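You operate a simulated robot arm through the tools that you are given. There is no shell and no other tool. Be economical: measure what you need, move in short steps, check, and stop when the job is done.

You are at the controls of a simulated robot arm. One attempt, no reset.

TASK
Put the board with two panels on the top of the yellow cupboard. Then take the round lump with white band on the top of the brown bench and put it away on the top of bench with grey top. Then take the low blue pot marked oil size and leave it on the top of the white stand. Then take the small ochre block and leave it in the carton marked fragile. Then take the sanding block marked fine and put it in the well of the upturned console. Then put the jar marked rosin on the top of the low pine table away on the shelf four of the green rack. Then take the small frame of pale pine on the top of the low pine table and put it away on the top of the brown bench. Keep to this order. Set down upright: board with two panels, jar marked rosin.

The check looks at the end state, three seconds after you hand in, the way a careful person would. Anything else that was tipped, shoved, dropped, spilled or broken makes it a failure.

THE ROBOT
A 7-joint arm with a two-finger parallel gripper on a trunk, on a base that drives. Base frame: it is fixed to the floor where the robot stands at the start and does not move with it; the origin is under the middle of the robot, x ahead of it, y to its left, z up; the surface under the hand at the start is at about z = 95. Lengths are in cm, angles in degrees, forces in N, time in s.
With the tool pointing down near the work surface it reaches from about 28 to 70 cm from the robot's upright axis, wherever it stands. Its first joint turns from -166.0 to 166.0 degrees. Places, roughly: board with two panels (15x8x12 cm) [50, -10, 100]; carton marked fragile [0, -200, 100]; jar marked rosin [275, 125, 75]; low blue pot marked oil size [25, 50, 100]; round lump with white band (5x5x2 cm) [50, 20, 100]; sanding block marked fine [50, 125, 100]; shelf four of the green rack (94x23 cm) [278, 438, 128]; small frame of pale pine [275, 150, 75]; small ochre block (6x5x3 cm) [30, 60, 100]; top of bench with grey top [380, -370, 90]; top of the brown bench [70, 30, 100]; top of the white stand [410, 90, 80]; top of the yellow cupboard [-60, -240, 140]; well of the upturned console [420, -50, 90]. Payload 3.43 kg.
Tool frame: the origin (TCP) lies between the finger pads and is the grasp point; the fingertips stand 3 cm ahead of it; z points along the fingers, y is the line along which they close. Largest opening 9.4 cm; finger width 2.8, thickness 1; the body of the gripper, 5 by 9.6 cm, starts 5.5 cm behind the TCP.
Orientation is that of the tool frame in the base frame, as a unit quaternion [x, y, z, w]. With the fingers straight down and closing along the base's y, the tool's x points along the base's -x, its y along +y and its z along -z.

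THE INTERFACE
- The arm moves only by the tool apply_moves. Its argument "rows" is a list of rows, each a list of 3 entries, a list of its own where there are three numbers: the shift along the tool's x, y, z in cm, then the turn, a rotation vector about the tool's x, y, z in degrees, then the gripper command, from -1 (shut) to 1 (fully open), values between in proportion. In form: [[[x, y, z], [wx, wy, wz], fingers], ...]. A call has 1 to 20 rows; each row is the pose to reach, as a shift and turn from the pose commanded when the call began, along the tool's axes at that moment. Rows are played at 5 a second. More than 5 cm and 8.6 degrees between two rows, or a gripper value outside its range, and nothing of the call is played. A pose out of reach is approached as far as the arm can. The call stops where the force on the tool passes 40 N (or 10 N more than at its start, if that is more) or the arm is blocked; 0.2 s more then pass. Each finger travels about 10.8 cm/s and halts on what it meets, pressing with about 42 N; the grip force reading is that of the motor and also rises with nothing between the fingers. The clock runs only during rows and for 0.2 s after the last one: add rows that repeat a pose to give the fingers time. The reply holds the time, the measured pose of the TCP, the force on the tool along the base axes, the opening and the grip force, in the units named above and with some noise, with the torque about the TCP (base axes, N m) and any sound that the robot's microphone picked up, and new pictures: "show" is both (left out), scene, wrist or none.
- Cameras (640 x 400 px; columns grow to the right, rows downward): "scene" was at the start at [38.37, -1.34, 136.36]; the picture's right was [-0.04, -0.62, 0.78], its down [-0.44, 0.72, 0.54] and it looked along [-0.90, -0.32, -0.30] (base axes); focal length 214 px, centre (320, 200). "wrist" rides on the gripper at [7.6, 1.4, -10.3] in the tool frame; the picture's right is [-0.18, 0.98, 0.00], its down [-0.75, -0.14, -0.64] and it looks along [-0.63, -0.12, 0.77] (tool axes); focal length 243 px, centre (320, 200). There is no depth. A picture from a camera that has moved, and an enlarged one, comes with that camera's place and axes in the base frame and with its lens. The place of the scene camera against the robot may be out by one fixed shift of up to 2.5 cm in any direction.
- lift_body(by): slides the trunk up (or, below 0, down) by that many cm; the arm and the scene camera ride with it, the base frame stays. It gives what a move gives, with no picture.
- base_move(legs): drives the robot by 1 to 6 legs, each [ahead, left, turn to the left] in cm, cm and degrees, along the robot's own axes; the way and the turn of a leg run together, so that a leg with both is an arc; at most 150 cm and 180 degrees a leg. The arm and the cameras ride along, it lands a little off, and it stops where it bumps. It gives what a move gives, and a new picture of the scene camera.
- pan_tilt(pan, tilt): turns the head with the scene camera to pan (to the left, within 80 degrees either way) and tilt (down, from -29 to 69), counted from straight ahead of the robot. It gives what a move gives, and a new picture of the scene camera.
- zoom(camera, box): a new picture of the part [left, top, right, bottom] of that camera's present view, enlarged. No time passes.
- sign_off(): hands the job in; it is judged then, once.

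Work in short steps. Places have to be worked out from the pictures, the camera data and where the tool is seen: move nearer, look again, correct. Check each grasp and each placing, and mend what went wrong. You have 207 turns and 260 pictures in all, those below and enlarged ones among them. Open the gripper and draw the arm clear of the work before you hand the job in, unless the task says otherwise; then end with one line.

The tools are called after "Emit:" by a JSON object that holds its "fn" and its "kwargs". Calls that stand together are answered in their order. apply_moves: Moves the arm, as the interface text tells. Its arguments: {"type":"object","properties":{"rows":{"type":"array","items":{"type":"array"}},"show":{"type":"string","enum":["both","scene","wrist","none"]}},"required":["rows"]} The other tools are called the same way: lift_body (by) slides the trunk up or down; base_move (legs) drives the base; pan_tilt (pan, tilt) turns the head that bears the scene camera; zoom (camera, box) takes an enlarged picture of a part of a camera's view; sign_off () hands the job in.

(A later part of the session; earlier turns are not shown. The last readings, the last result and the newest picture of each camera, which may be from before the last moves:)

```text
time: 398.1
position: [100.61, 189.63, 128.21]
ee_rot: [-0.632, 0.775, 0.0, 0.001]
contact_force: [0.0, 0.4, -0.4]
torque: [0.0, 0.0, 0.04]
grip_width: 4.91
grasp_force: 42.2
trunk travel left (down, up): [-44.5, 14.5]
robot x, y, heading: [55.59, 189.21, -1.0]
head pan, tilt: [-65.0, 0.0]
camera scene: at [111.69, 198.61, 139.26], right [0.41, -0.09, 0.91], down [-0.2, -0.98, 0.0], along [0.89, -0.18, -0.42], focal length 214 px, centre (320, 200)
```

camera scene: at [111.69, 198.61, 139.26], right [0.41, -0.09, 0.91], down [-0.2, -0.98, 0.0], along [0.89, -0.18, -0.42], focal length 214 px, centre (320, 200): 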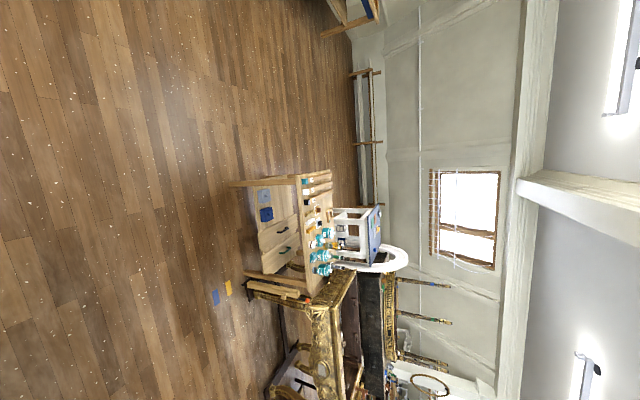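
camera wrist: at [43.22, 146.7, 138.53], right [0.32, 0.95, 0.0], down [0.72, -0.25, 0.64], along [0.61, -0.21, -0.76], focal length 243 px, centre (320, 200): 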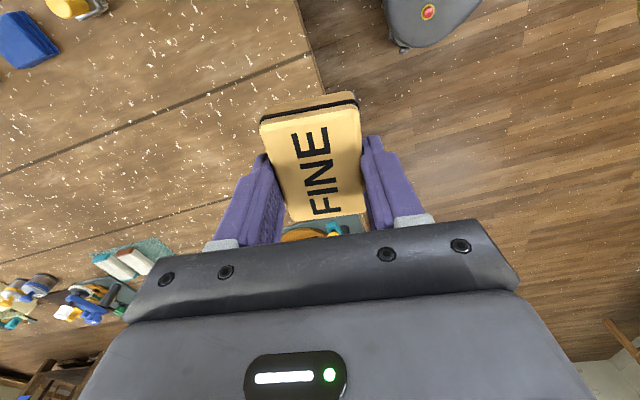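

Pine table occupies about x 240–300, y 106–186. I pass north of it at y≈225, then go south down the aisle at x≈335.

Emit:
{"fn": "base_move", "kwargs": {"legs": [[108, 42, 0], [150, 0, 0], [22, 0, 0], [0, 0, -89]]}}

Emit:
{"fn": "pan_tilt", "kwargs": {"pan": -60, "tilt": 0}}

```text
time: 416.0
position: [334.77, 184.09, 128.24]
ee_rot: [0.087, 0.996, -0.001, 0.0]
contact_force: [0.1, 1.2, -0.5]
torque: [0.03, 0.02, 0.0]
grip_width: 4.88
grasp_force: 41.6
trunk travel left (down, up): [-44.5, 14.5]
robot x, y, heading: [333.46, 229.28, -89.5]
head pan, tilt: [-65.0, 0.0]
camera scene: at [345.1, 174.04, 139.27], right [-0.08, -0.41, 0.91], down [-0.98, 0.17, 0.0], along [-0.16, -0.89, -0.42], focal length 214 px, centre (320, 200)
```

scene: 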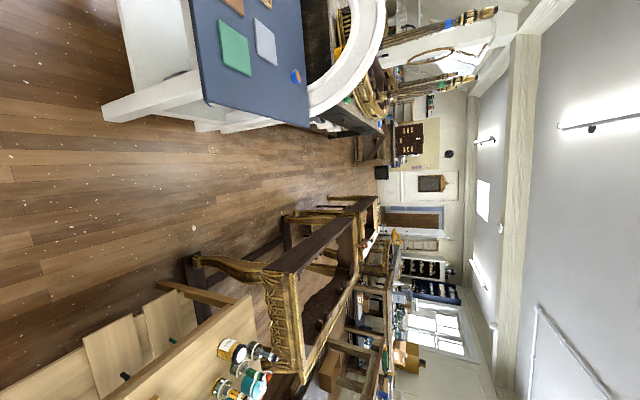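

```text
time: 416.6
position: [334.73, 184.07, 128.22]
ee_rot: [0.086, 0.996, -0.001, 0.001]
contact_force: [0.0, -0.1, -0.5]
torque: [-0.01, 0.0, 0.03]
grip_width: 4.89
grasp_force: 41.9
trunk travel left (down, up): [-44.5, 14.5]
robot x, y, heading: [333.32, 229.43, -89.5]
head pan, tilt: [-60.0, 0.0]
camera scene: at [345.17, 174.4, 138.57], right [-0.09, -0.49, 0.87], down [-0.98, 0.17, 0.0], along [-0.15, -0.85, -0.5], focal length 214 px, centre (320, 200)
```

scene: 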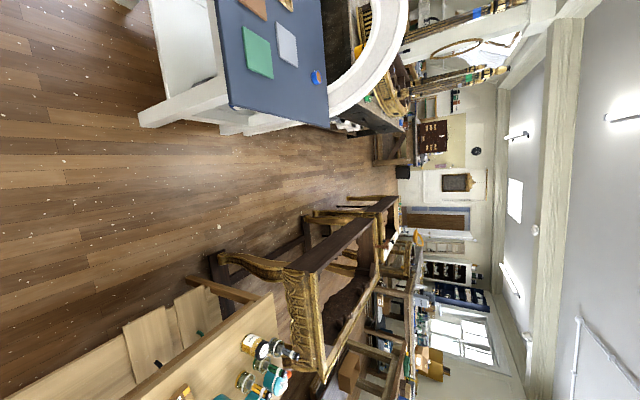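

Aisle is clear; drive south to y≈-50 and turn to the upturned console.

Emit:
{"fn": "base_move", "kwargs": {"legs": [[140, 2, 0], [138, 2, 0], [0, 0, 86]]}}

Emit:
{"fn": "pan_tilt", "kwargs": {"pan": -35, "tilt": 0}}

```text
time: 433.8
position: [381.88, -52.79, 128.32]
ee_rot: [-0.608, 0.794, 0.0, 0.001]
contact_force: [0.4, -0.4, -1.1]
torque: [0.01, 0.0, -0.01]
grip_width: 4.89
grasp_force: 41.9
trunk travel left (down, up): [-44.5, 14.5]
robot x, y, heading: [336.51, -50.17, -4.6]
head pan, tilt: [-60.0, 0.0]
camera scene: at [393.13, -44.36, 138.57], right [0.48, -0.13, 0.87], down [-0.26, -0.97, 0.0], along [0.84, -0.22, -0.5], focal length 214 px, centre (320, 200)
```

scene: 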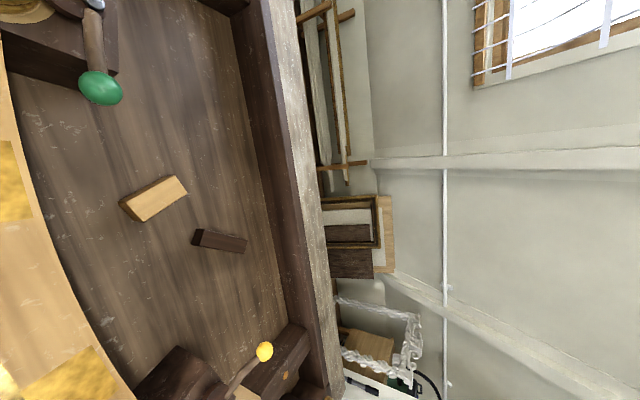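

```text
time: 434.7
position: [381.79, -52.88, 128.24]
ee_rot: [-0.61, 0.793, 0.0, 0.001]
contact_force: [-0.1, 0.1, -1.3]
torque: [0.03, -0.02, -0.02]
grip_width: 4.91
grasp_force: 42.2
trunk travel left (down, up): [-44.5, 14.5]
robot x, y, heading: [336.85, -50.25, -4.8]
head pan, tilt: [-35.0, 0.0]
camera scene: at [390.6, -43.69, 135.7], right [0.79, -0.21, 0.58], down [-0.26, -0.97, 0.0], along [0.56, -0.15, -0.82], focal length 214 px, centre (320, 200)
```

scene: 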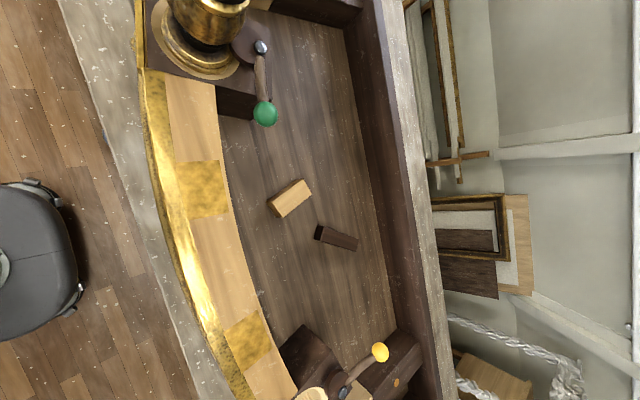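

The well's floor is visible with free space near (418,-38). I drive 13 cm closer.

Emit:
{"fn": "base_move", "kwargs": {"legs": [[0, 0, 4], [12, 8, 0]]}}

```text
time: 436.5
position: [394.02, -41.91, 128.25]
ee_rot: [-0.636, 0.772, 0.0, 0.0]
contact_force: [0.2, -0.3, -0.8]
torque: [0.0, 0.01, 0.02]
grip_width: 4.9
grasp_force: 41.9
trunk travel left (down, up): [-44.5, 14.5]
robot x, y, heading: [348.83, -42.59, -0.5]
head pan, tilt: [-35.0, 0.0]
camera scene: at [402.27, -32.05, 135.62], right [0.8, -0.16, 0.57], down [-0.19, -0.98, 0.0], along [0.56, -0.11, -0.82], focal length 214 px, centre (320, 200)
```

scene: 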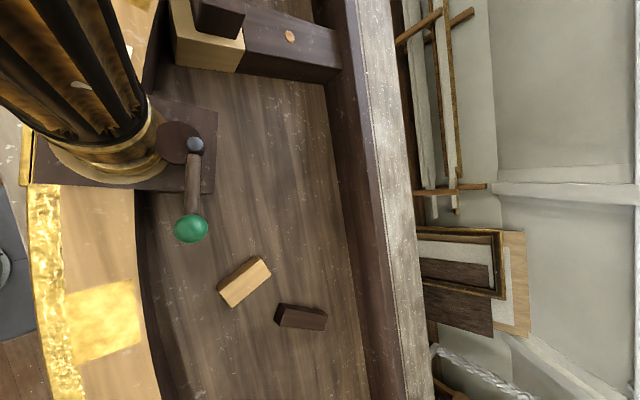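

A console leg stands close at about (397,-29). I shift 26 cm south, where the well is free around (412,-71).

Emit:
{"fn": "base_move", "kwargs": {"legs": [[0, -26, 0]]}}

```text
time: 438.4
position: [393.84, -67.5, 128.19]
ee_rot: [-0.637, 0.771, 0.0, 0.002]
contact_force: [0.1, -1.0, -1.6]
torque: [0.05, -0.01, -0.01]
grip_width: 4.92
grasp_force: 42.2
trunk travel left (down, up): [-44.5, 14.5]
robot x, y, heading: [348.69, -68.08, -0.7]
head pan, tilt: [-35.0, 0.0]
camera scene: at [401.86, -57.86, 135.7], right [0.8, -0.16, 0.57], down [-0.19, -0.98, 0.0], along [0.56, -0.11, -0.82], focal length 214 px, centre (320, 200)
```

scene: 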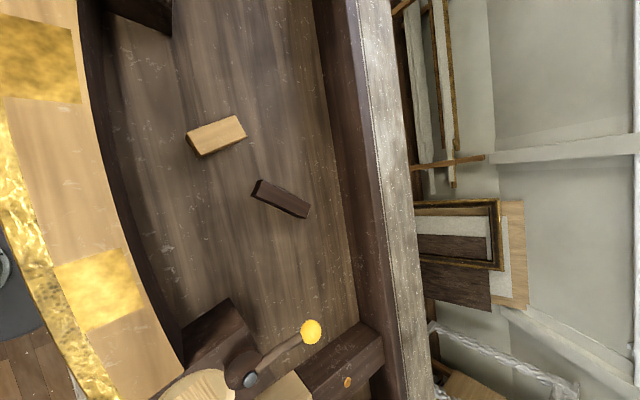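

Target (411.5,-67). I extend above the well at height, then check.

Emit:
{"fn": "apply_moves", "kwargs": {"rows": [[[-1, -4.3, 0], [0, 0, 0], -1], [[-2, -8.6, 0], [0, 0, 0], -1], [[-3, -13, 0], [0, 0, 0], -1], [[-3.8, -17.3, 0], [0, 0, 0], -1], [[-3.8, -17.3, 4], [0, 0, 0], -1], [[-3.8, -17.3, 8], [0, 0, 0], -1]]}}

```text
time: 439.8
position: [411.91, -67.11, 119.89]
ee_rot: [-0.636, 0.772, 0.0, 0.001]
contact_force: [1.1, -0.1, -0.2]
torque: [0.01, 0.01, -0.01]
grip_width: 4.89
grasp_force: 41.9
trunk travel left (down, up): [-44.5, 14.5]
robot x, y, heading: [348.34, -68.44, -0.6]
head pan, tilt: [-35.0, 0.0]
camera scene: at [420.05, -57.34, 127.22], right [0.8, -0.16, 0.57], down [-0.19, -0.98, 0.0], along [0.56, -0.11, -0.82], focal length 214 px, centre (320, 200)
camera wrist: at [409.24, -74.24, 130.02], right [-0.93, 0.37, 0.0], down [0.28, 0.71, 0.64], along [0.24, 0.6, -0.77], focal length 243 px, centre (320, 200)
```

scene: 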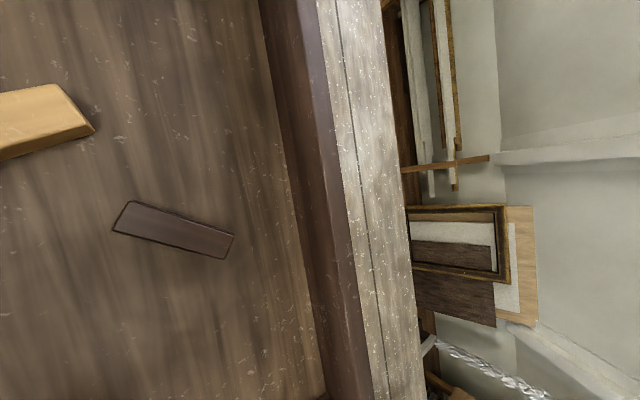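
wrist: 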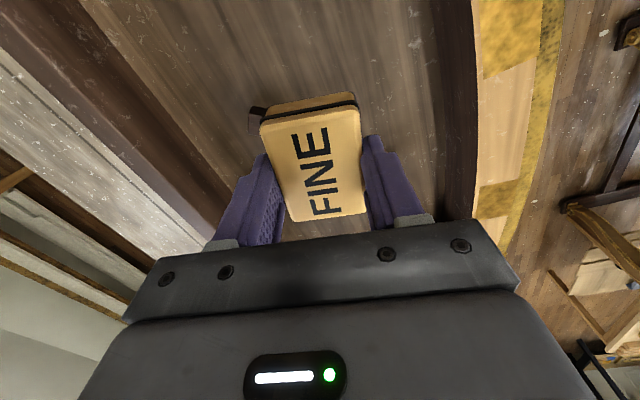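

I nudge slightly away from the dark block and descend.

Emit:
{"fn": "apply_moves", "kwargs": {"rows": [[[1.3, 0.5, 4], [0, 0, 0], -1], [[1.3, 0.5, 8], [0, 0, 0], -1], [[1.3, 0.5, 12], [0, 0, 0], -1], [[1.3, 0.5, 15], [0, 0, 0], -1], [[1.3, 0.5, 17], [0, 0, 0], -1]], "show": "wrist"}}

```text
time: 441.0
position: [410.83, -68.22, 103.17]
ee_rot: [-0.635, 0.772, 0.0, 0.001]
contact_force: [0.3, -0.1, -0.2]
torque: [0.01, 0.0, 0.03]
grip_width: 4.87
grasp_force: 42.2
trunk travel left (down, up): [-44.5, 14.5]
robot x, y, heading: [348.57, -68.21, -0.6]
head pan, tilt: [-35.0, 0.0]
camera wrist: at [408.13, -75.35, 113.31], right [-0.93, 0.37, 0.0], down [0.28, 0.71, 0.64], along [0.24, 0.6, -0.77], focal length 243 px, centre (320, 200)
```

wrist: 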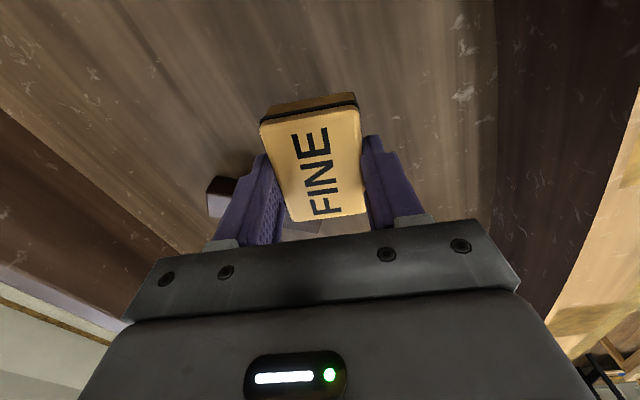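

Emit:
{"fn": "apply_moves", "kwargs": {"rows": [[[0, 0, 0.8], [0, 0, 0], -1], [[0, 0, 1.6], [0, 0, 0], -1], [[0, 0, 2.4], [0, 0, 0], -1], [[0, 0, 3.2], [0, 0, 0], -1], [[0, 0, 4], [0, 0, 0], -1], [[0, 0, 4.6], [0, 0, 0], -1], [[0, 0, 5.2], [0, 0, 0], -1], [[0, 0, 5.8], [0, 0, 0], -1], [[0, 0, 6.4], [0, 0, 0], -1], [[0, 0, 7], [0, 0, 0], -1]], "show": "wrist"}}

```text
time: 443.2
position: [410.93, -68.16, 96.46]
ee_rot: [-0.636, 0.772, -0.001, 0.003]
contact_force: [-1.4, 0.1, 22.7]
torque: [-0.24, 0.47, -0.03]
grip_width: 4.91
grasp_force: 41.5
trunk travel left (down, up): [-44.5, 14.5]
robot x, y, heading: [348.48, -67.99, -0.5]
head pan, tilt: [-35.0, 0.0]
camera wrist: at [408.23, -75.32, 106.64], right [-0.93, 0.37, 0.0], down [0.28, 0.71, 0.65], along [0.24, 0.6, -0.76], focal length 243 px, centre (320, 200)
```

wrist: 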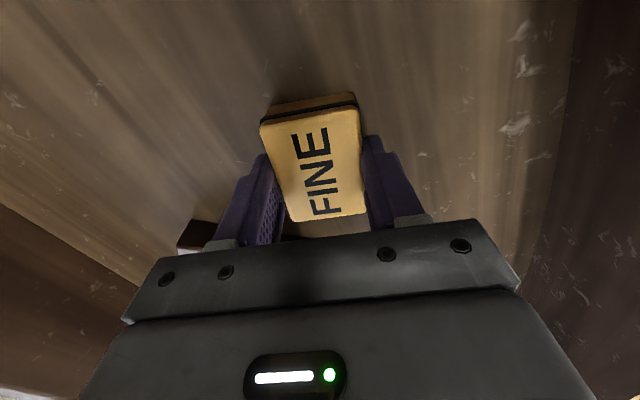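

On the floor of the well. Open a little and rise.

Emit:
{"fn": "apply_moves", "kwargs": {"rows": [[[0, 0, -0.3], [0, 0, 0], 0.1], [[0, 0, -0.3], [0, 0, 0], 0.3], [[0, 0, -0.3], [0, 0, 0], 0.3], [[0, 0, -3], [0, 0, 0], 0.3], [[0, 0, -7], [0, 0, 0], 0.3], [[0, 0, -11], [0, 0, 0], 0.3], [[0, 0, -15], [0, 0, 0], 0.3], [[0, 0, -19], [0, 0, 0], 0.3], [[0, 0, -23], [0, 0, 0], 0.3], [[0, 0, -27], [0, 0, 0], 0.3], [[0, 0, -31], [0, 0, 0], 0.3], [[0, 4, -31], [0, 0, 0], 0.3], [[0, 8, -31], [0, 0, 0], 0.3], [[0, 12, -31], [0, 0, 0], 0.3], [[0, 16, -31], [0, 0, 0], 0.3]], "show": "scene"}}

```text
time: 446.4
position: [394.96, -64.88, 127.05]
ee_rot: [-0.636, 0.771, -0.001, 0.002]
contact_force: [0.0, 0.3, -0.7]
torque: [-0.01, -0.02, 0.0]
grip_width: 6.14
grasp_force: 0.1
trunk travel left (down, up): [-44.5, 14.5]
robot x, y, heading: [348.34, -68.22, -0.5]
head pan, tilt: [-35.0, 0.0]
camera scene: at [402.93, -55.22, 134.51], right [0.8, -0.16, 0.58], down [-0.19, -0.98, 0.0], along [0.57, -0.11, -0.82], focal length 214 px, centre (320, 200)
```

scene: 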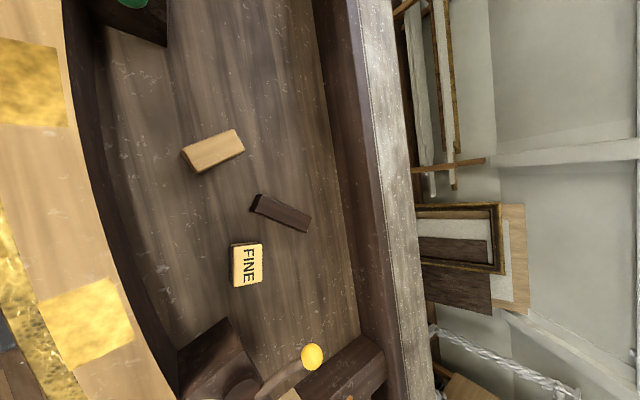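

The sanding block lies in the well. Next the rosin jar: I back off, go north to y≈123, and turn west toward the pine table.

Emit:
{"fn": "base_move", "kwargs": {"legs": [[-12, 0, 0], [0, 0, 90], [95, 0, 0], [98, 0, 0], [0, 0, 88]]}}

Emit:
{"fn": "pan_tilt", "kwargs": {"pan": -20, "tilt": 0}}

```text
time: 464.5
position: [286.6, 123.19, 127.04]
ee_rot: [0.781, 0.625, -0.001, 0.0]
contact_force: [0.4, 0.0, 0.3]
torque: [0.0, 0.03, 0.0]
grip_width: 6.11
grasp_force: 0.1
trunk travel left (down, up): [-44.5, 14.5]
robot x, y, heading: [332.73, 124.77, 177.7]
head pan, tilt: [-35.0, 0.0]
camera scene: at [280.06, 113.44, 134.45], right [-0.8, 0.18, 0.57], down [0.22, 0.98, 0.0], along [-0.56, 0.12, -0.82], focal length 214 px, centre (320, 200)
```

scene: 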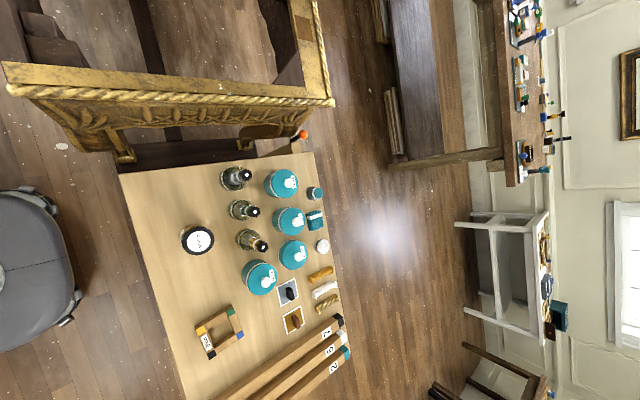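

```text
time: 465.3
position: [286.53, 123.21, 127.05]
ee_rot: [0.781, 0.625, -0.001, 0.0]
contact_force: [-0.1, -0.3, 0.2]
torque: [0.03, 0.0, -0.01]
grip_width: 6.1
grasp_force: 0.0
trunk travel left (down, up): [-44.5, 14.5]
robot x, y, heading: [332.82, 124.72, 177.6]
head pan, tilt: [-20.0, 0.0]
camera scene: at [282.08, 112.99, 133.37], right [-0.92, 0.21, 0.34], down [0.22, 0.98, 0.0], along [-0.34, 0.07, -0.94], focal length 214 px, centre (320, 200)
```

scene: 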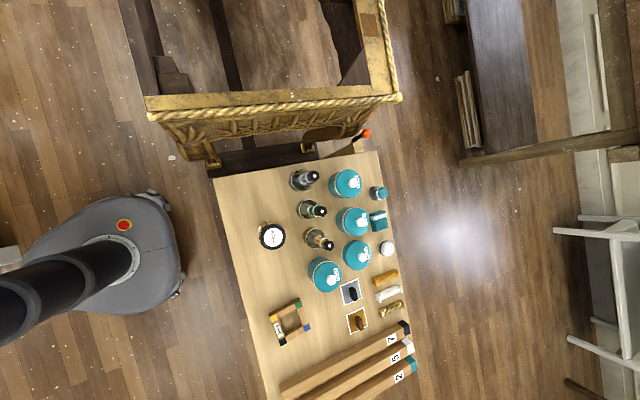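

Nice overview of the pine table; I enlarge it to find the jar marked rosin and the small frame.

Emit:
{"fn": "zoom", "kwargs": {"camera": "scene", "box": [220, 160, 420, 285]}}

Emit:
{"fn": "zoom", "kwargs": {"camera": "scene", "box": [250, 280, 350, 350]}}

```text
3.20 times, centred on (320, 222) of scene
camera zoom: at [282.08, 112.99, 133.37], right [-0.92, 0.21, 0.34], down [0.22, 0.98, 0.0], along [-0.34, 0.07, -0.94], focal length 686 px, centre (320, 128)
```

zoom: 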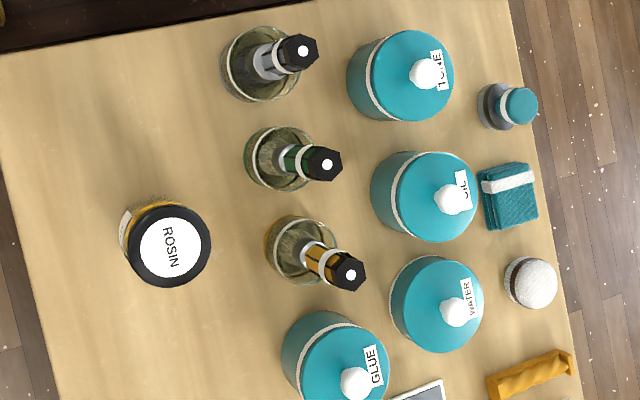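

```text
5.71 times, centred on (300, 315) of scene
camera zoom: at [282.08, 112.99, 133.37], right [-0.92, 0.21, 0.34], down [0.22, 0.98, 0.0], along [-0.34, 0.07, -0.94], focal length 1226 px, centre (434, -457)
```

zoom: 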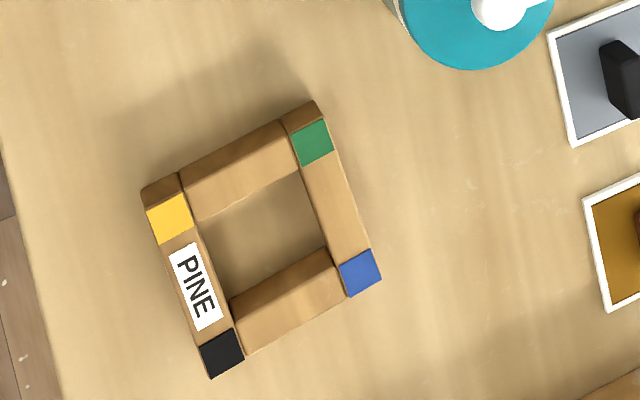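

Rosin jar ≈(278,124), frame labelled PINE to its north. I move over the jar, lower the trunk 28 cm and check with the wrist camera.

Emit:
{"fn": "apply_moves", "kwargs": {"rows": [[[-0.4, -4.2, 0], [0, 0, 0], 1], [[-0.8, -8.5, 0], [0, 0, 0], 1]], "show": "none"}}

Emit:
{"fn": "lift_body", "kwargs": {"by": -24}}

Emit:
{"fn": "zoom", "kwargs": {"camera": "wrist", "box": [0, 0, 640, 400]}}

```text
time: 465.9
position: [277.91, 124.07, 127.07]
ee_rot: [0.781, 0.625, -0.001, 0.001]
contact_force: [-1.3, -0.4, 0.6]
torque: [0.03, -0.02, 0.0]
grip_width: 9.43
grasp_force: 0.0
trunk travel left (down, up): [-44.5, 14.5]
robot x, y, heading: [332.77, 124.98, 177.4]
head pan, tilt: [-20.0, 0.0]
```

```text
time: 468.4
position: [277.88, 124.02, 103.08]
ee_rot: [0.781, 0.624, -0.001, 0.0]
contact_force: [-0.2, -0.3, 0.7]
torque: [0.02, 0.0, 0.01]
grip_width: 9.4
grasp_force: 0.0
trunk travel left (down, up): [-20.5, 38.5]
robot x, y, heading: [332.96, 125.14, 177.7]
head pan, tilt: [-20.0, 0.0]
```

```text
1.00 times, centred on (320, 200) of wrist (not enlarged: the box is as wide or as high as the picture)
camera zoom: at [281.14, 131.27, 113.31], right [0.92, -0.4, 0.0], down [-0.3, -0.7, 0.64], along [-0.26, -0.59, -0.77], focal length 243 px, centre (320, 200)
```

zoom: 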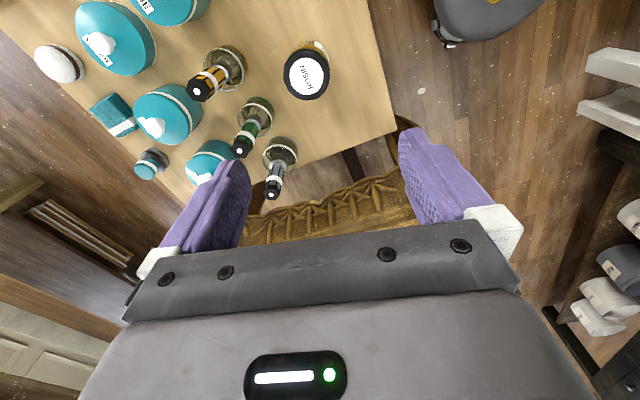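

Adjust by (-1.4,+1.0) and descend partway with the fingers a bit less open to clear the bottles.

Emit:
{"fn": "apply_moves", "kwargs": {"rows": [[[0.7, -1.5, 2], [0, 0, 0], 0.8], [[0.7, -1.5, 5], [0, 0, 0], 0.8], [[0.7, -1.5, 9], [0, 0, 0], 0.8], [[0.7, -1.5, 13], [0, 0, 0], 0.8]], "show": "wrist"}}

```text
time: 469.4
position: [276.42, 125.04, 89.92]
ee_rot: [0.781, 0.625, -0.001, -0.001]
contact_force: [0.7, -1.0, -0.8]
torque: [0.02, -0.01, 0.02]
grip_width: 8.44
grasp_force: 0.0
trunk travel left (down, up): [-20.5, 38.5]
robot x, y, heading: [333.1, 125.2, 177.8]
head pan, tilt: [-20.0, 0.0]
camera wrist: at [279.65, 132.26, 100.12], right [0.92, -0.4, 0.0], down [-0.3, -0.7, 0.64], along [-0.26, -0.59, -0.76], focal length 243 px, centre (320, 200)
```

wrist: 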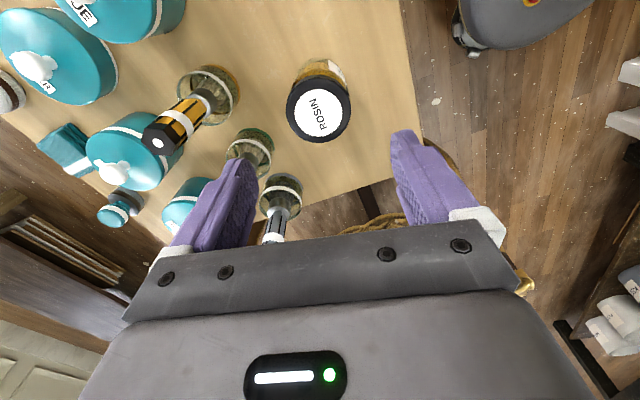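

The lid is lower and bigger than assumed (z≈73, ⌀≈7 cm), centre about (275.7,123.4). Open fully, recentre and descend further.

Emit:
{"fn": "apply_moves", "kwargs": {"rows": [[[-1.7, -0.3, 0], [0, 0, 0], 1], [[-1.7, -0.3, 4], [0, 0, 0], 1], [[-1.7, -0.3, 8], [0, 0, 0], 1], [[-1.7, -0.3, 11], [0, 0, 0], 1]], "show": "wrist"}}

```text
time: 470.4
position: [275.69, 123.34, 79.0]
ee_rot: [0.781, 0.624, -0.002, 0.0]
contact_force: [0.2, 0.0, -0.4]
torque: [-0.01, -0.02, -0.03]
grip_width: 9.4
grasp_force: 0.0
trunk travel left (down, up): [-20.5, 38.5]
robot x, y, heading: [333.06, 124.84, 177.7]
head pan, tilt: [-20.0, 0.0]
camera wrist: at [278.88, 130.56, 89.26], right [0.92, -0.4, 0.0], down [-0.3, -0.7, 0.64], along [-0.26, -0.59, -0.76], focal length 243 px, centre (320, 200)
```

wrist: 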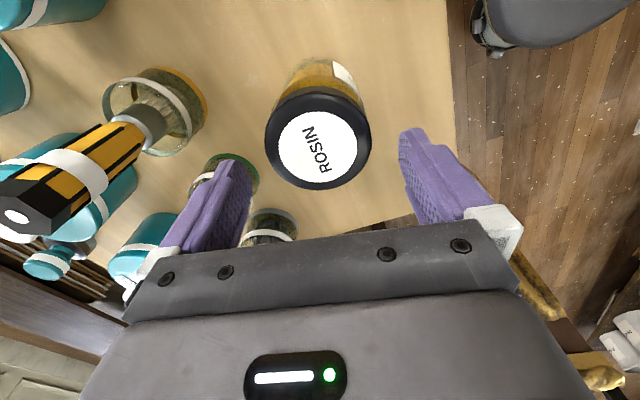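

Lid refined: z≈75.6, centre 1.1 cm toward +x_tool. Correct, descend 5.5 cm and close.

Emit:
{"fn": "apply_moves", "kwargs": {"rows": [[[1.1, 0, 0], [0, 0, 0], 1], [[1.1, 0, 2], [0, 0, 0], 1], [[1.1, 0, 4], [0, 0, 0], 1], [[1.1, 0, 5.5], [0, 0, 0], 1], [[1.1, 0, 5.5], [0, 0, 0], 1]], "show": "wrist"}}

```text
time: 471.6
position: [276.08, 124.49, 73.75]
ee_rot: [0.781, 0.624, 0.0, 0.0]
contact_force: [-0.9, 0.0, 0.3]
torque: [-0.01, -0.01, 0.02]
grip_width: 9.42
grasp_force: 0.0
trunk travel left (down, up): [-20.5, 38.5]
robot x, y, heading: [333.11, 124.32, 177.7]
head pan, tilt: [-20.0, 0.0]
camera wrist: at [279.35, 131.65, 83.9], right [0.92, -0.4, 0.0], down [-0.3, -0.7, 0.64], along [-0.26, -0.59, -0.77], focal length 243 px, centre (320, 200)
```

wrist: 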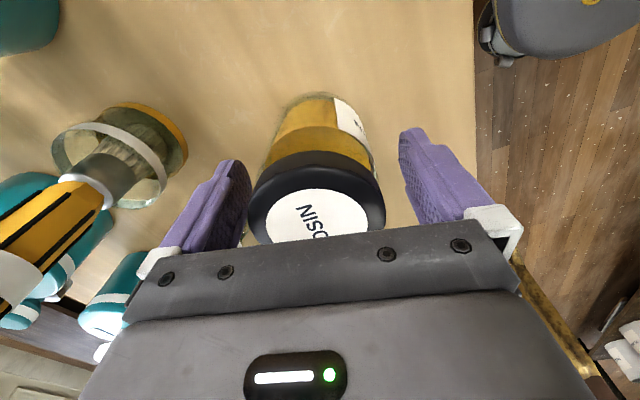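

No contact; the lid sits between the fingers. Close.

Emit:
{"fn": "apply_moves", "kwargs": {"rows": [[[0, 0, 0], [0, 0, 0], 0.6], [[0, 0, 0], [0, 0, 0], 0.2], [[0, 0, 0], [0, 0, 0], -0.3], [[0, 0, 0], [0, 0, 0], -1], [[0, 0, 0], [0, 0, 0], -1], [[0, 0, -1], [0, 0, 0], -1], [[0, 0, -2.5], [0, 0, 0], -1]], "show": "wrist"}}

```text
time: 473.2
position: [276.2, 124.47, 76.25]
ee_rot: [0.781, 0.625, 0.0, 0.0]
contact_force: [-0.5, 0.1, -4.0]
torque: [0.04, -0.01, -0.01]
grip_width: 7.06
grasp_force: 42.1
trunk travel left (down, up): [-20.5, 38.5]
robot x, y, heading: [332.93, 125.05, 177.5]
head pan, tilt: [-20.0, 0.0]
camera wrist: at [279.41, 131.72, 86.38], right [0.92, -0.4, 0.0], down [-0.3, -0.7, 0.64], along [-0.25, -0.59, -0.77], focal length 243 px, centre (320, 200)
```

wrist: 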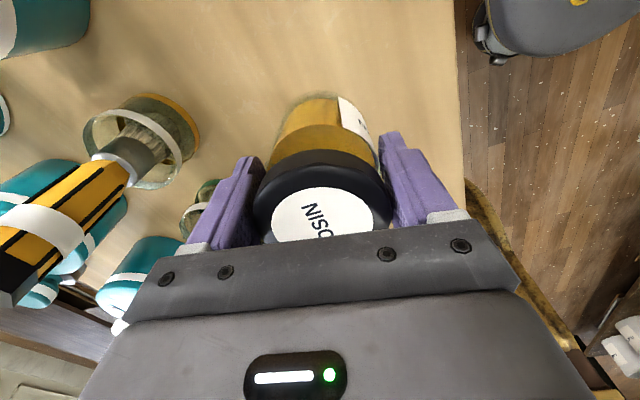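

Held (7.06 cm). Lift clear and then raise the trunk.

Emit:
{"fn": "apply_moves", "kwargs": {"rows": [[[0, 0, -4], [0, 0, 0], -1], [[0, 0, -8], [0, 0, 0], -1], [[0, 0, -12], [0, 0, 0], -1], [[0, 0, -16], [0, 0, 0], -1], [[0, 0, -20], [0, 0, 0], -1], [[0, 3, -24], [0, 0, 0], -1], [[0, 6, -27], [0, 0, 0], -1], [[0, 9, -30], [0, 0, 0], -1], [[0, 12, -32], [0, 0, 0], -1]], "show": "none"}}

Emit:
{"fn": "lift_body", "kwargs": {"by": 38}}

Emit:
{"fn": "base_move", "kwargs": {"legs": [[-4, 0, 0], [0, 0, -88]]}}

Emit:
{"fn": "pan_tilt", "kwargs": {"pan": -70, "tilt": 0}}

```text
time: 475.2
position: [288.0, 121.73, 108.32]
ee_rot: [0.781, 0.624, -0.002, 0.0]
contact_force: [0.9, -0.6, -4.2]
torque: [0.01, -0.03, 0.0]
grip_width: 7.08
grasp_force: 42.0
trunk travel left (down, up): [-20.5, 38.5]
robot x, y, heading: [332.97, 125.02, 177.6]
head pan, tilt: [-20.0, 0.0]
```

```text
time: 478.9
position: [287.89, 121.61, 146.22]
ee_rot: [0.78, 0.625, -0.001, -0.001]
contact_force: [-0.1, -0.2, -4.4]
torque: [0.06, 0.0, -0.01]
grip_width: 7.06
grasp_force: 42.0
trunk travel left (down, up): [-58.5, 0.5]
robot x, y, heading: [333.06, 125.19, 177.5]
head pan, tilt: [-20.0, 0.0]
```

```text
time: 483.4
position: [330.85, 169.53, 146.33]
ee_rot: [0.997, -0.078, -0.001, 0.0]
contact_force: [0.6, 0.3, -3.7]
torque: [-0.01, -0.02, 0.02]
grip_width: 7.07
grasp_force: 41.8
trunk travel left (down, up): [-58.5, 0.5]
robot x, y, heading: [336.9, 124.77, 91.9]
head pan, tilt: [-20.0, 0.0]
camera scene: at [321.36, 174.23, 152.62], right [0.15, 0.93, 0.34], down [0.99, -0.16, 0.0], along [0.05, 0.34, -0.94], focal length 214 px, centre (320, 200)
```

scene: 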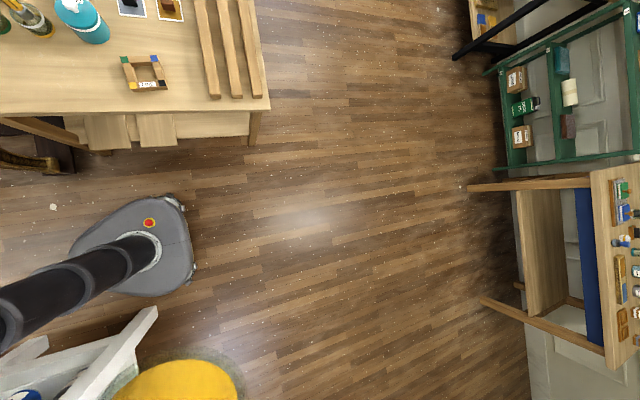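

```text
time: 484.6
position: [330.86, 169.61, 146.38]
ee_rot: [0.997, -0.079, -0.001, -0.002]
contact_force: [0.4, -0.2, -4.1]
torque: [0.0, -0.03, 0.01]
grip_width: 7.05
grasp_force: 41.7
trunk travel left (down, up): [-58.5, 0.5]
robot x, y, heading: [337.12, 124.64, 91.6]
head pan, tilt: [-70.0, 0.0]
camera scene: at [322.2, 179.54, 158.0], right [0.06, 0.34, 0.94], down [0.99, -0.16, 0.0], along [0.15, 0.93, -0.34], focal length 214 px, centre (320, 200)
```

scene: 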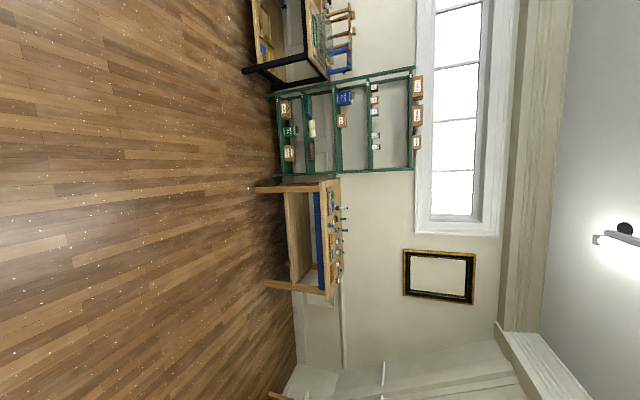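

The green rack has five shelves; shelf four (z≈128) is the one under the top. I zoom in.

Emit:
{"fn": "zoom", "kwargs": {"camera": "scene", "box": [260, 50, 440, 190]}}

```text
2.86 times, centred on (350, 120) of scene
camera zoom: at [322.2, 179.54, 158.0], right [0.06, 0.34, 0.94], down [0.99, -0.16, 0.0], along [0.15, 0.93, -0.34], focal length 613 px, centre (234, 429)
```

zoom: 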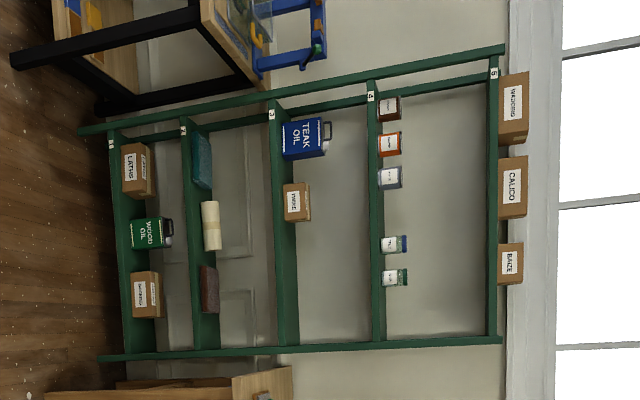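

Shelf four has small jars on it; the space at its east end, x≈308–325, is free. I drive up to the rack, to (306,350).

Emit:
{"fn": "base_move", "kwargs": {"legs": [[0, 0, -1.6], [130, 14, 0], [95, 17, 0]]}}

Emit:
{"fn": "pan_tilt", "kwargs": {"pan": -60, "tilt": 10}}

```text
time: 496.0
position: [310.24, 391.9, 146.34]
ee_rot: [0.994, -0.11, -0.001, 0.001]
contact_force: [0.6, 0.0, -3.2]
torque: [-0.01, 0.0, 0.02]
grip_width: 7.02
grasp_force: 42.1
trunk travel left (down, up): [-58.5, 0.5]
robot x, y, heading: [313.41, 346.67, 87.9]
head pan, tilt: [-70.0, 0.0]
camera scene: at [302.27, 402.43, 157.99], right [0.08, 0.33, 0.94], down [0.98, -0.22, 0.0], along [0.2, 0.92, -0.34], focal length 214 px, centre (320, 200)
```

scene: 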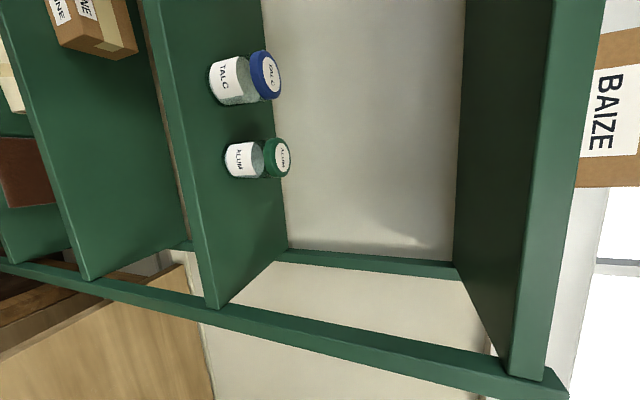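

```text
time: 496.7
position: [310.16, 391.92, 146.28]
ee_rot: [0.994, -0.109, -0.001, -0.001]
contact_force: [-0.3, -0.5, -4.1]
torque: [-0.04, -0.03, -0.01]
grip_width: 7.07
grasp_force: 42.1
trunk travel left (down, up): [-58.5, 0.5]
robot x, y, heading: [313.74, 346.94, 88.0]
head pan, tilt: [-60.0, 10.0]
camera scene: at [303.74, 401.64, 156.43], right [0.11, 0.49, 0.87], down [0.93, -0.36, 0.08], along [0.35, 0.8, -0.49], focal length 214 px, centre (320, 200)
```

scene: 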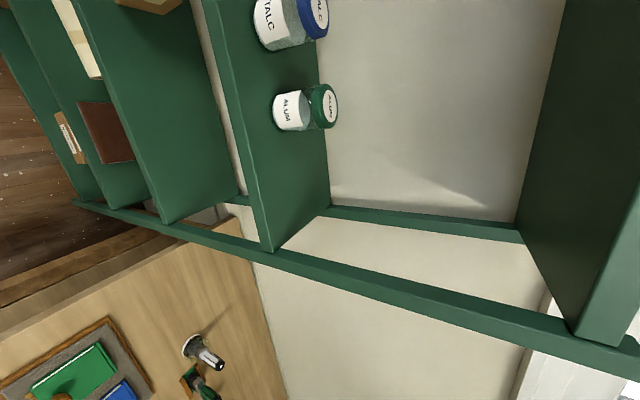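

Shelf four's surface is z≈130–131, front edge y≈425, underside of shelf five ≈168. I lower the jar to just above shelf height and move up until it is just short of the shelf.

Emit:
{"fn": "apply_moves", "kwargs": {"rows": [[[0, 0, 2], [0, 0, 0], -1], [[0, 0, 4], [0, 0, 0], -1], [[0, 0, 5], [0, 0, 0], -1]], "show": "none"}}

Emit:
{"fn": "base_move", "kwargs": {"legs": [[24, 3, 2]]}}

Emit:
{"fn": "zoom", "kwargs": {"camera": "wrist", "box": [0, 0, 640, 400]}}

```text
time: 497.5
position: [310.36, 391.82, 141.21]
ee_rot: [0.994, -0.11, 0.0, 0.0]
contact_force: [0.7, 0.4, -4.0]
torque: [-0.04, 0.0, 0.03]
grip_width: 7.05
grasp_force: 42.2
trunk travel left (down, up): [-58.5, 0.5]
robot x, y, heading: [313.69, 346.69, 87.8]
head pan, tilt: [-60.0, 10.0]
```

```text
time: 499.3
position: [306.07, 416.08, 141.19]
ee_rot: [0.996, -0.093, -0.001, 0.001]
contact_force: [0.2, 0.3, -4.5]
torque: [-0.05, -0.02, -0.02]
grip_width: 7.06
grasp_force: 42.1
trunk travel left (down, up): [-58.5, 0.5]
robot x, y, heading: [310.54, 371.22, 89.8]
head pan, tilt: [-60.0, 10.0]
camera scene: at [299.31, 425.65, 151.39], right [0.09, 0.49, 0.87], down [0.94, -0.33, 0.08], along [0.33, 0.81, -0.49], focal length 214 px, centre (320, 200)
```

scene: 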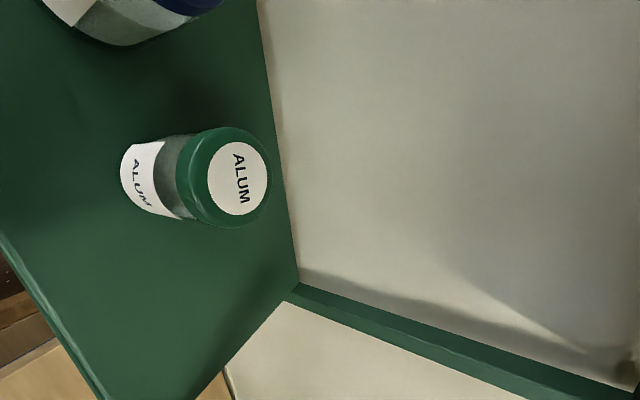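

```text
1.00 times, centred on (320, 200) of wrist (not enlarged: the box is as wide or as high as the picture)
camera zoom: at [313.52, 413.34, 151.48], right [-0.36, -0.93, 0.0], down [-0.71, 0.28, 0.64], along [-0.6, 0.23, -0.77], focal length 243 px, centre (320, 200)
```

zoom: 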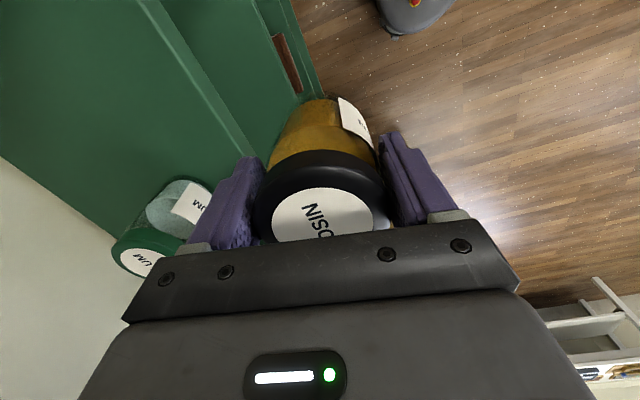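

I shift the jar to x≈316.5, clear of the ALUM jar (303,432), and lower 2.5 cm, still in front of the shelf.

Emit:
{"fn": "apply_moves", "kwargs": {"rows": [[[3.4, -0.6, 0], [0, 0, 0], -1], [[6.8, -1.2, 1], [0, 0, 0], -1], [[10.2, -1.9, 2.5], [0, 0, 0], -1], [[10.2, -1.9, 2.5], [0, 0, 0], -1]]}}

```text
time: 500.3
position: [316.71, 415.91, 138.77]
ee_rot: [0.996, -0.092, -0.001, 0.0]
contact_force: [-0.3, 0.3, -4.4]
torque: [-0.02, -0.04, 0.01]
grip_width: 7.07
grasp_force: 42.0
trunk travel left (down, up): [-58.5, 0.5]
robot x, y, heading: [310.96, 371.21, 90.1]
head pan, tilt: [-60.0, 10.0]
camera scene: at [309.88, 425.33, 148.87], right [0.09, 0.49, 0.87], down [0.94, -0.33, 0.09], along [0.33, 0.81, -0.49], focal length 214 px, centre (320, 200)
camera wrist: at [324.1, 413.02, 148.96], right [-0.36, -0.93, 0.0], down [-0.71, 0.28, 0.64], along [-0.6, 0.23, -0.77], focal length 243 px, centre (320, 200)
```

scene: 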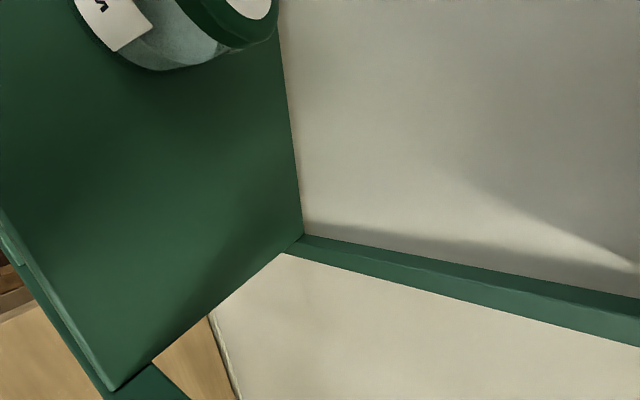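
wrist: 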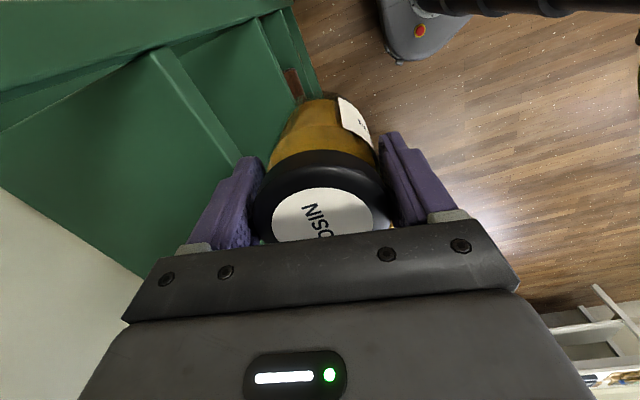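

Clear. I extend into the bay in small steps.

Emit:
{"fn": "apply_moves", "kwargs": {"rows": [[[-0.4, -2, 0], [0, 0, 0], -1], [[-0.7, -4, 0], [0, 0, 0], -1], [[-1.1, -6, 0], [0, 0, 0], -1], [[-1.5, -8, 0], [0, 0, 0], -1], [[-1.9, -10, 0], [0, 0, 0], -1], [[-2.2, -12, 0], [0, 0, 0], -1], [[-2.6, -14, 0], [0, 0, 0], -1]]}}

```text
time: 501.9
position: [316.25, 427.96, 138.89]
ee_rot: [0.995, -0.101, -0.002, 0.005]
contact_force: [-6.3, -28.9, 1.3]
torque: [3.29, -1.4, -2.95]
grip_width: 7.06
grasp_force: 42.1
trunk travel left (down, up): [-58.5, 0.5]
robot x, y, heading: [310.99, 371.14, 90.0]
head pan, tilt: [-60.0, 10.0]
stopped in row 7: the force on the tool passed its limit at 58 N (the readings are from after the stop); the commanded pose is now the measured one
camera scene: at [309.61, 437.78, 148.93], right [0.1, 0.5, 0.86], down [0.94, -0.34, 0.08], along [0.34, 0.8, -0.5], focal length 214 px, centre (320, 200)
camera wrist: at [323.63, 425.26, 149.09], right [-0.38, -0.93, 0.01], down [-0.71, 0.29, 0.64], along [-0.6, 0.23, -0.77], focal length 243 px, centre (320, 200)
```

scene: 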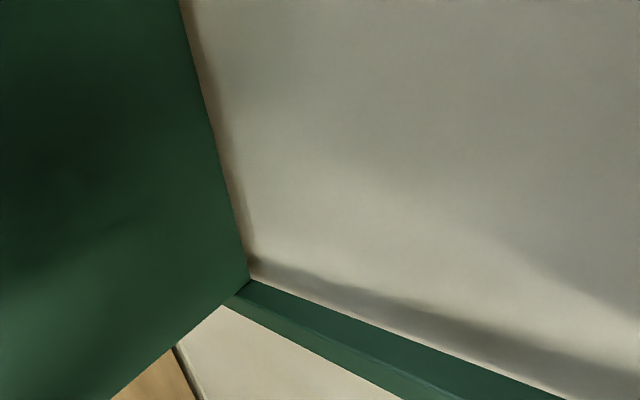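
wrist: 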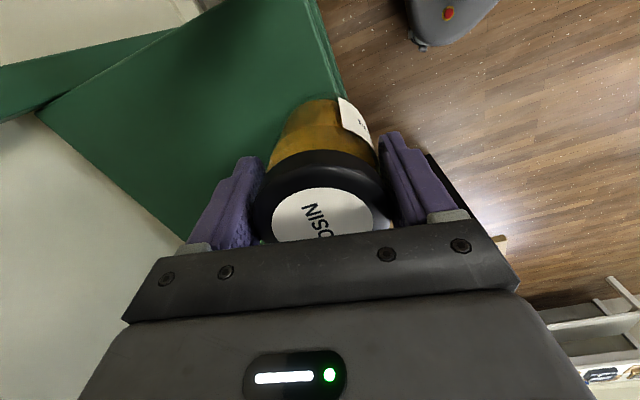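

Force/torque points to the wrist-camera side touching the right post (~x=326). I back off, shift 3.6 cm left and go in again.

Emit:
{"fn": "apply_moves", "kwargs": {"rows": [[[0.4, 2, 0], [0, 0, 0], -1], [[0.8, 3.9, 0], [0, 0, 0], -1], [[-1, 4.3, 0], [0, 0, 0], -1], [[-2.7, 4.6, 0], [0, 0, 0], -1], [[-3.1, 2.6, 0], [0, 0, 0], -1], [[-3.5, 0.6, 0], [0, 0, 0], -1], [[-3.9, -1.4, 0], [0, 0, 0], -1], [[-4.2, -2.8, 0], [0, 0, 0], -1]], "show": "both"}}

```text
time: 503.9
position: [312.95, 429.74, 138.03]
ee_rot: [0.995, -0.097, -0.002, 0.016]
contact_force: [0.1, -0.8, -4.2]
torque: [-0.01, -0.05, -0.03]
grip_width: 7.06
grasp_force: 42.1
trunk travel left (down, up): [-58.5, 0.5]
robot x, y, heading: [311.03, 370.39, 90.0]
head pan, tilt: [-60.0, 10.0]
stopped in row 8: the arm was blocked; the commanded pose is now the measured one
camera scene: at [306.27, 439.58, 147.86], right [0.1, 0.52, 0.85], down [0.94, -0.33, 0.09], along [0.33, 0.79, -0.52], focal length 214 px, centre (320, 200)
camera wrist: at [320.38, 427.2, 148.28], right [-0.37, -0.93, 0.03], down [-0.71, 0.3, 0.64], along [-0.6, 0.21, -0.77], focal length 243 px, centre (320, 200)
```

scene: 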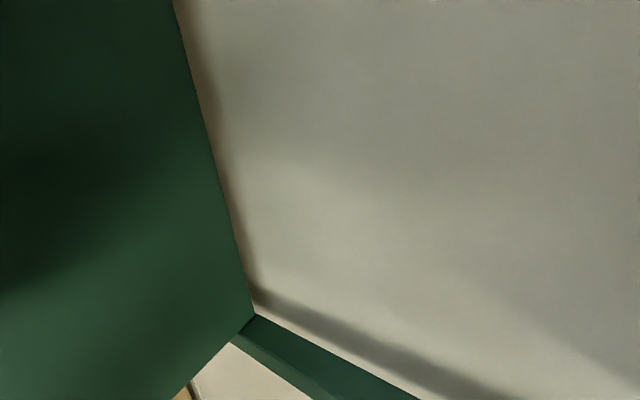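
wrist: 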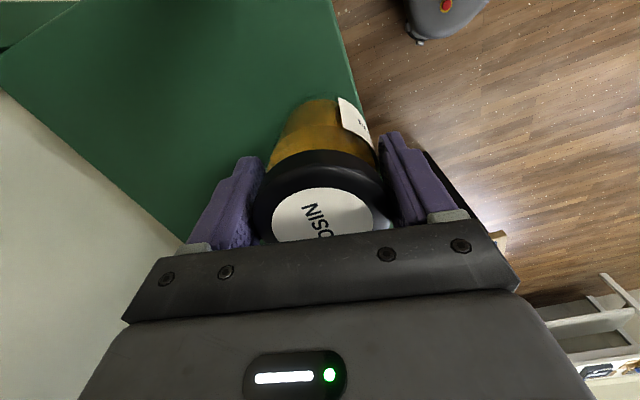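

The wrist link met shelf five, but the jar is already wholly over shelf four. I ease back 0.8 cm, level the hand, and lower to contact.

Emit:
{"fn": "apply_moves", "kwargs": {"rows": [[[0, 0.8, 0], [1.8, 0, 0], -1], [[0, 0.8, 0.8], [1.8, 0, 0], -1], [[0, 0.8, 1.6], [1.8, 0, 0], -1], [[0, 0.8, 2.2], [1.8, 0, 0], -1]], "show": "wrist"}}

```text
time: 504.9
position: [312.53, 431.02, 135.77]
ee_rot: [0.995, -0.097, -0.001, -0.003]
contact_force: [-0.1, 2.2, 2.9]
torque: [-0.03, 0.06, -0.02]
grip_width: 7.05
grasp_force: 41.5
trunk travel left (down, up): [-58.5, 0.5]
robot x, y, heading: [311.17, 370.68, 89.7]
head pan, tilt: [-60.0, 10.0]
camera wrist: at [320.04, 428.1, 145.96], right [-0.37, -0.93, 0.0], down [-0.71, 0.28, 0.64], along [-0.6, 0.24, -0.77], focal length 243 px, centre (320, 200)
```

wrist: 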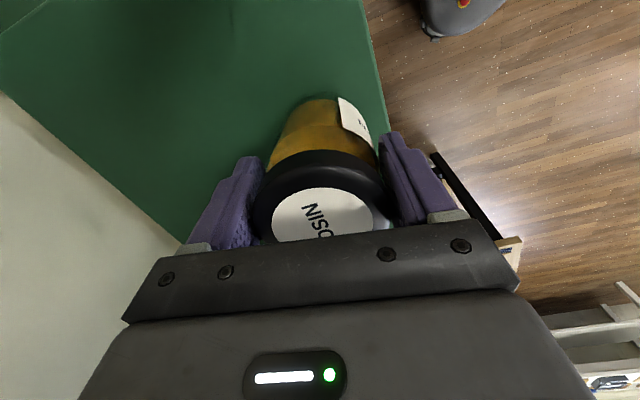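

Touching the shelf with the jar about 3 cm inside the front edge. Press slightly, then release.

Emit:
{"fn": "apply_moves", "kwargs": {"rows": [[[0, 0, 0.3], [0, 0, 0], -1], [[0, 0, 0.5], [0, 0, 0], -1]], "show": "none"}}

```text
time: 505.5
position: [312.74, 430.87, 135.19]
ee_rot: [0.995, -0.096, -0.001, -0.001]
contact_force: [0.3, 9.2, 24.3]
torque: [0.05, 0.25, -0.05]
grip_width: 7.1
grasp_force: 42.3
trunk travel left (down, up): [-58.5, 0.5]
robot x, y, heading: [311.08, 370.79, 89.5]
head pan, tilt: [-60.0, 10.0]
```

Rising straight up would foul shelf five, so after opening I'll tilt the hand top back 8° toward the robot and withdraw along the fingers.

Emit:
{"fn": "apply_moves", "kwargs": {"rows": [[[0, 0, -0.3], [0, 0, 0], 0.6], [[0, 0, -0.3], [0, 0, 0], 1], [[0, 0, -0.3], [0, 0, 0], 1], [[0, 0, -0.3], [0, 0, 0], 1]], "show": "wrist"}}

```text
time: 506.5
position: [312.69, 430.84, 135.35]
ee_rot: [0.995, -0.097, 0.0, 0.0]
contact_force: [0.3, 0.1, 0.4]
torque: [-0.01, 0.02, 0.01]
grip_width: 9.41
grasp_force: 0.2
trunk travel left (down, up): [-58.5, 0.5]
robot x, y, heading: [311.14, 370.46, 89.6]
head pan, tilt: [-60.0, 10.0]
camera wrist: at [320.08, 428.01, 145.61], right [-0.37, -0.93, 0.0], down [-0.71, 0.28, 0.64], along [-0.6, 0.24, -0.77], focal length 243 px, centre (320, 200)
```

wrist: 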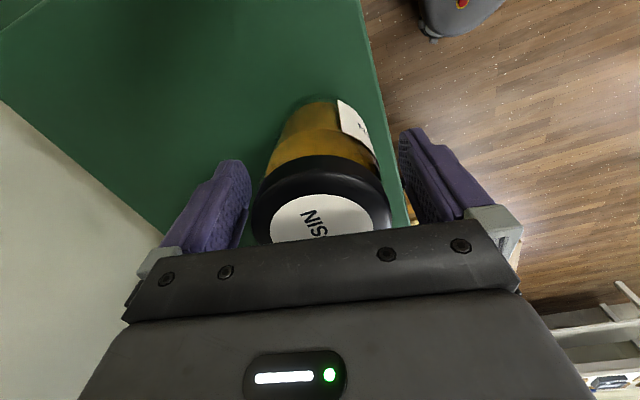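

Emit:
{"fn": "apply_moves", "kwargs": {"rows": [[[0, 0, 0], [2, -0.4, 0], 1], [[0, 0, 0], [4, -0.8, 0], 1], [[0, 0, 0], [6, -1.15, 0], 1], [[0, 0, 0], [7.85, -1.5, 0], 1], [[0.03, 0.14, -1], [7.85, -1.5, 0], 1], [[0.05, 0.27, -2], [7.85, -1.5, 0], 1]], "show": "wrist"}}

```text
time: 507.9
position: [312.69, 430.57, 137.38]
ee_rot: [0.993, -0.097, -0.007, -0.071]
contact_force: [0.2, -0.5, 0.7]
torque: [0.04, 0.01, -0.03]
grip_width: 9.4
grasp_force: 0.1
trunk travel left (down, up): [-58.5, 0.5]
robot x, y, heading: [310.62, 370.41, 89.7]
head pan, tilt: [-60.0, 10.0]
camera wrist: at [320.13, 426.41, 147.15], right [-0.37, -0.92, -0.13], down [-0.71, 0.19, 0.68], along [-0.6, 0.34, -0.73], focal length 243 px, centre (320, 200)
```

wrist: 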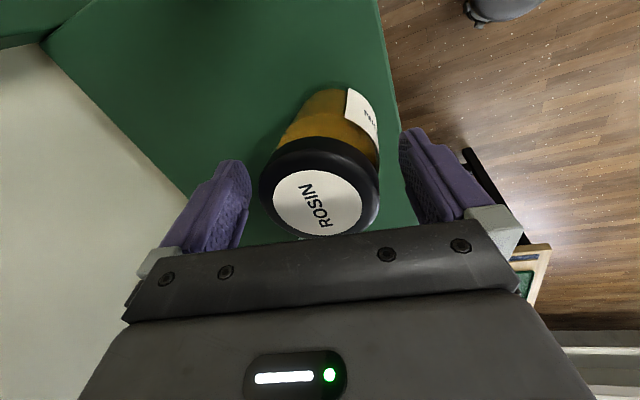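

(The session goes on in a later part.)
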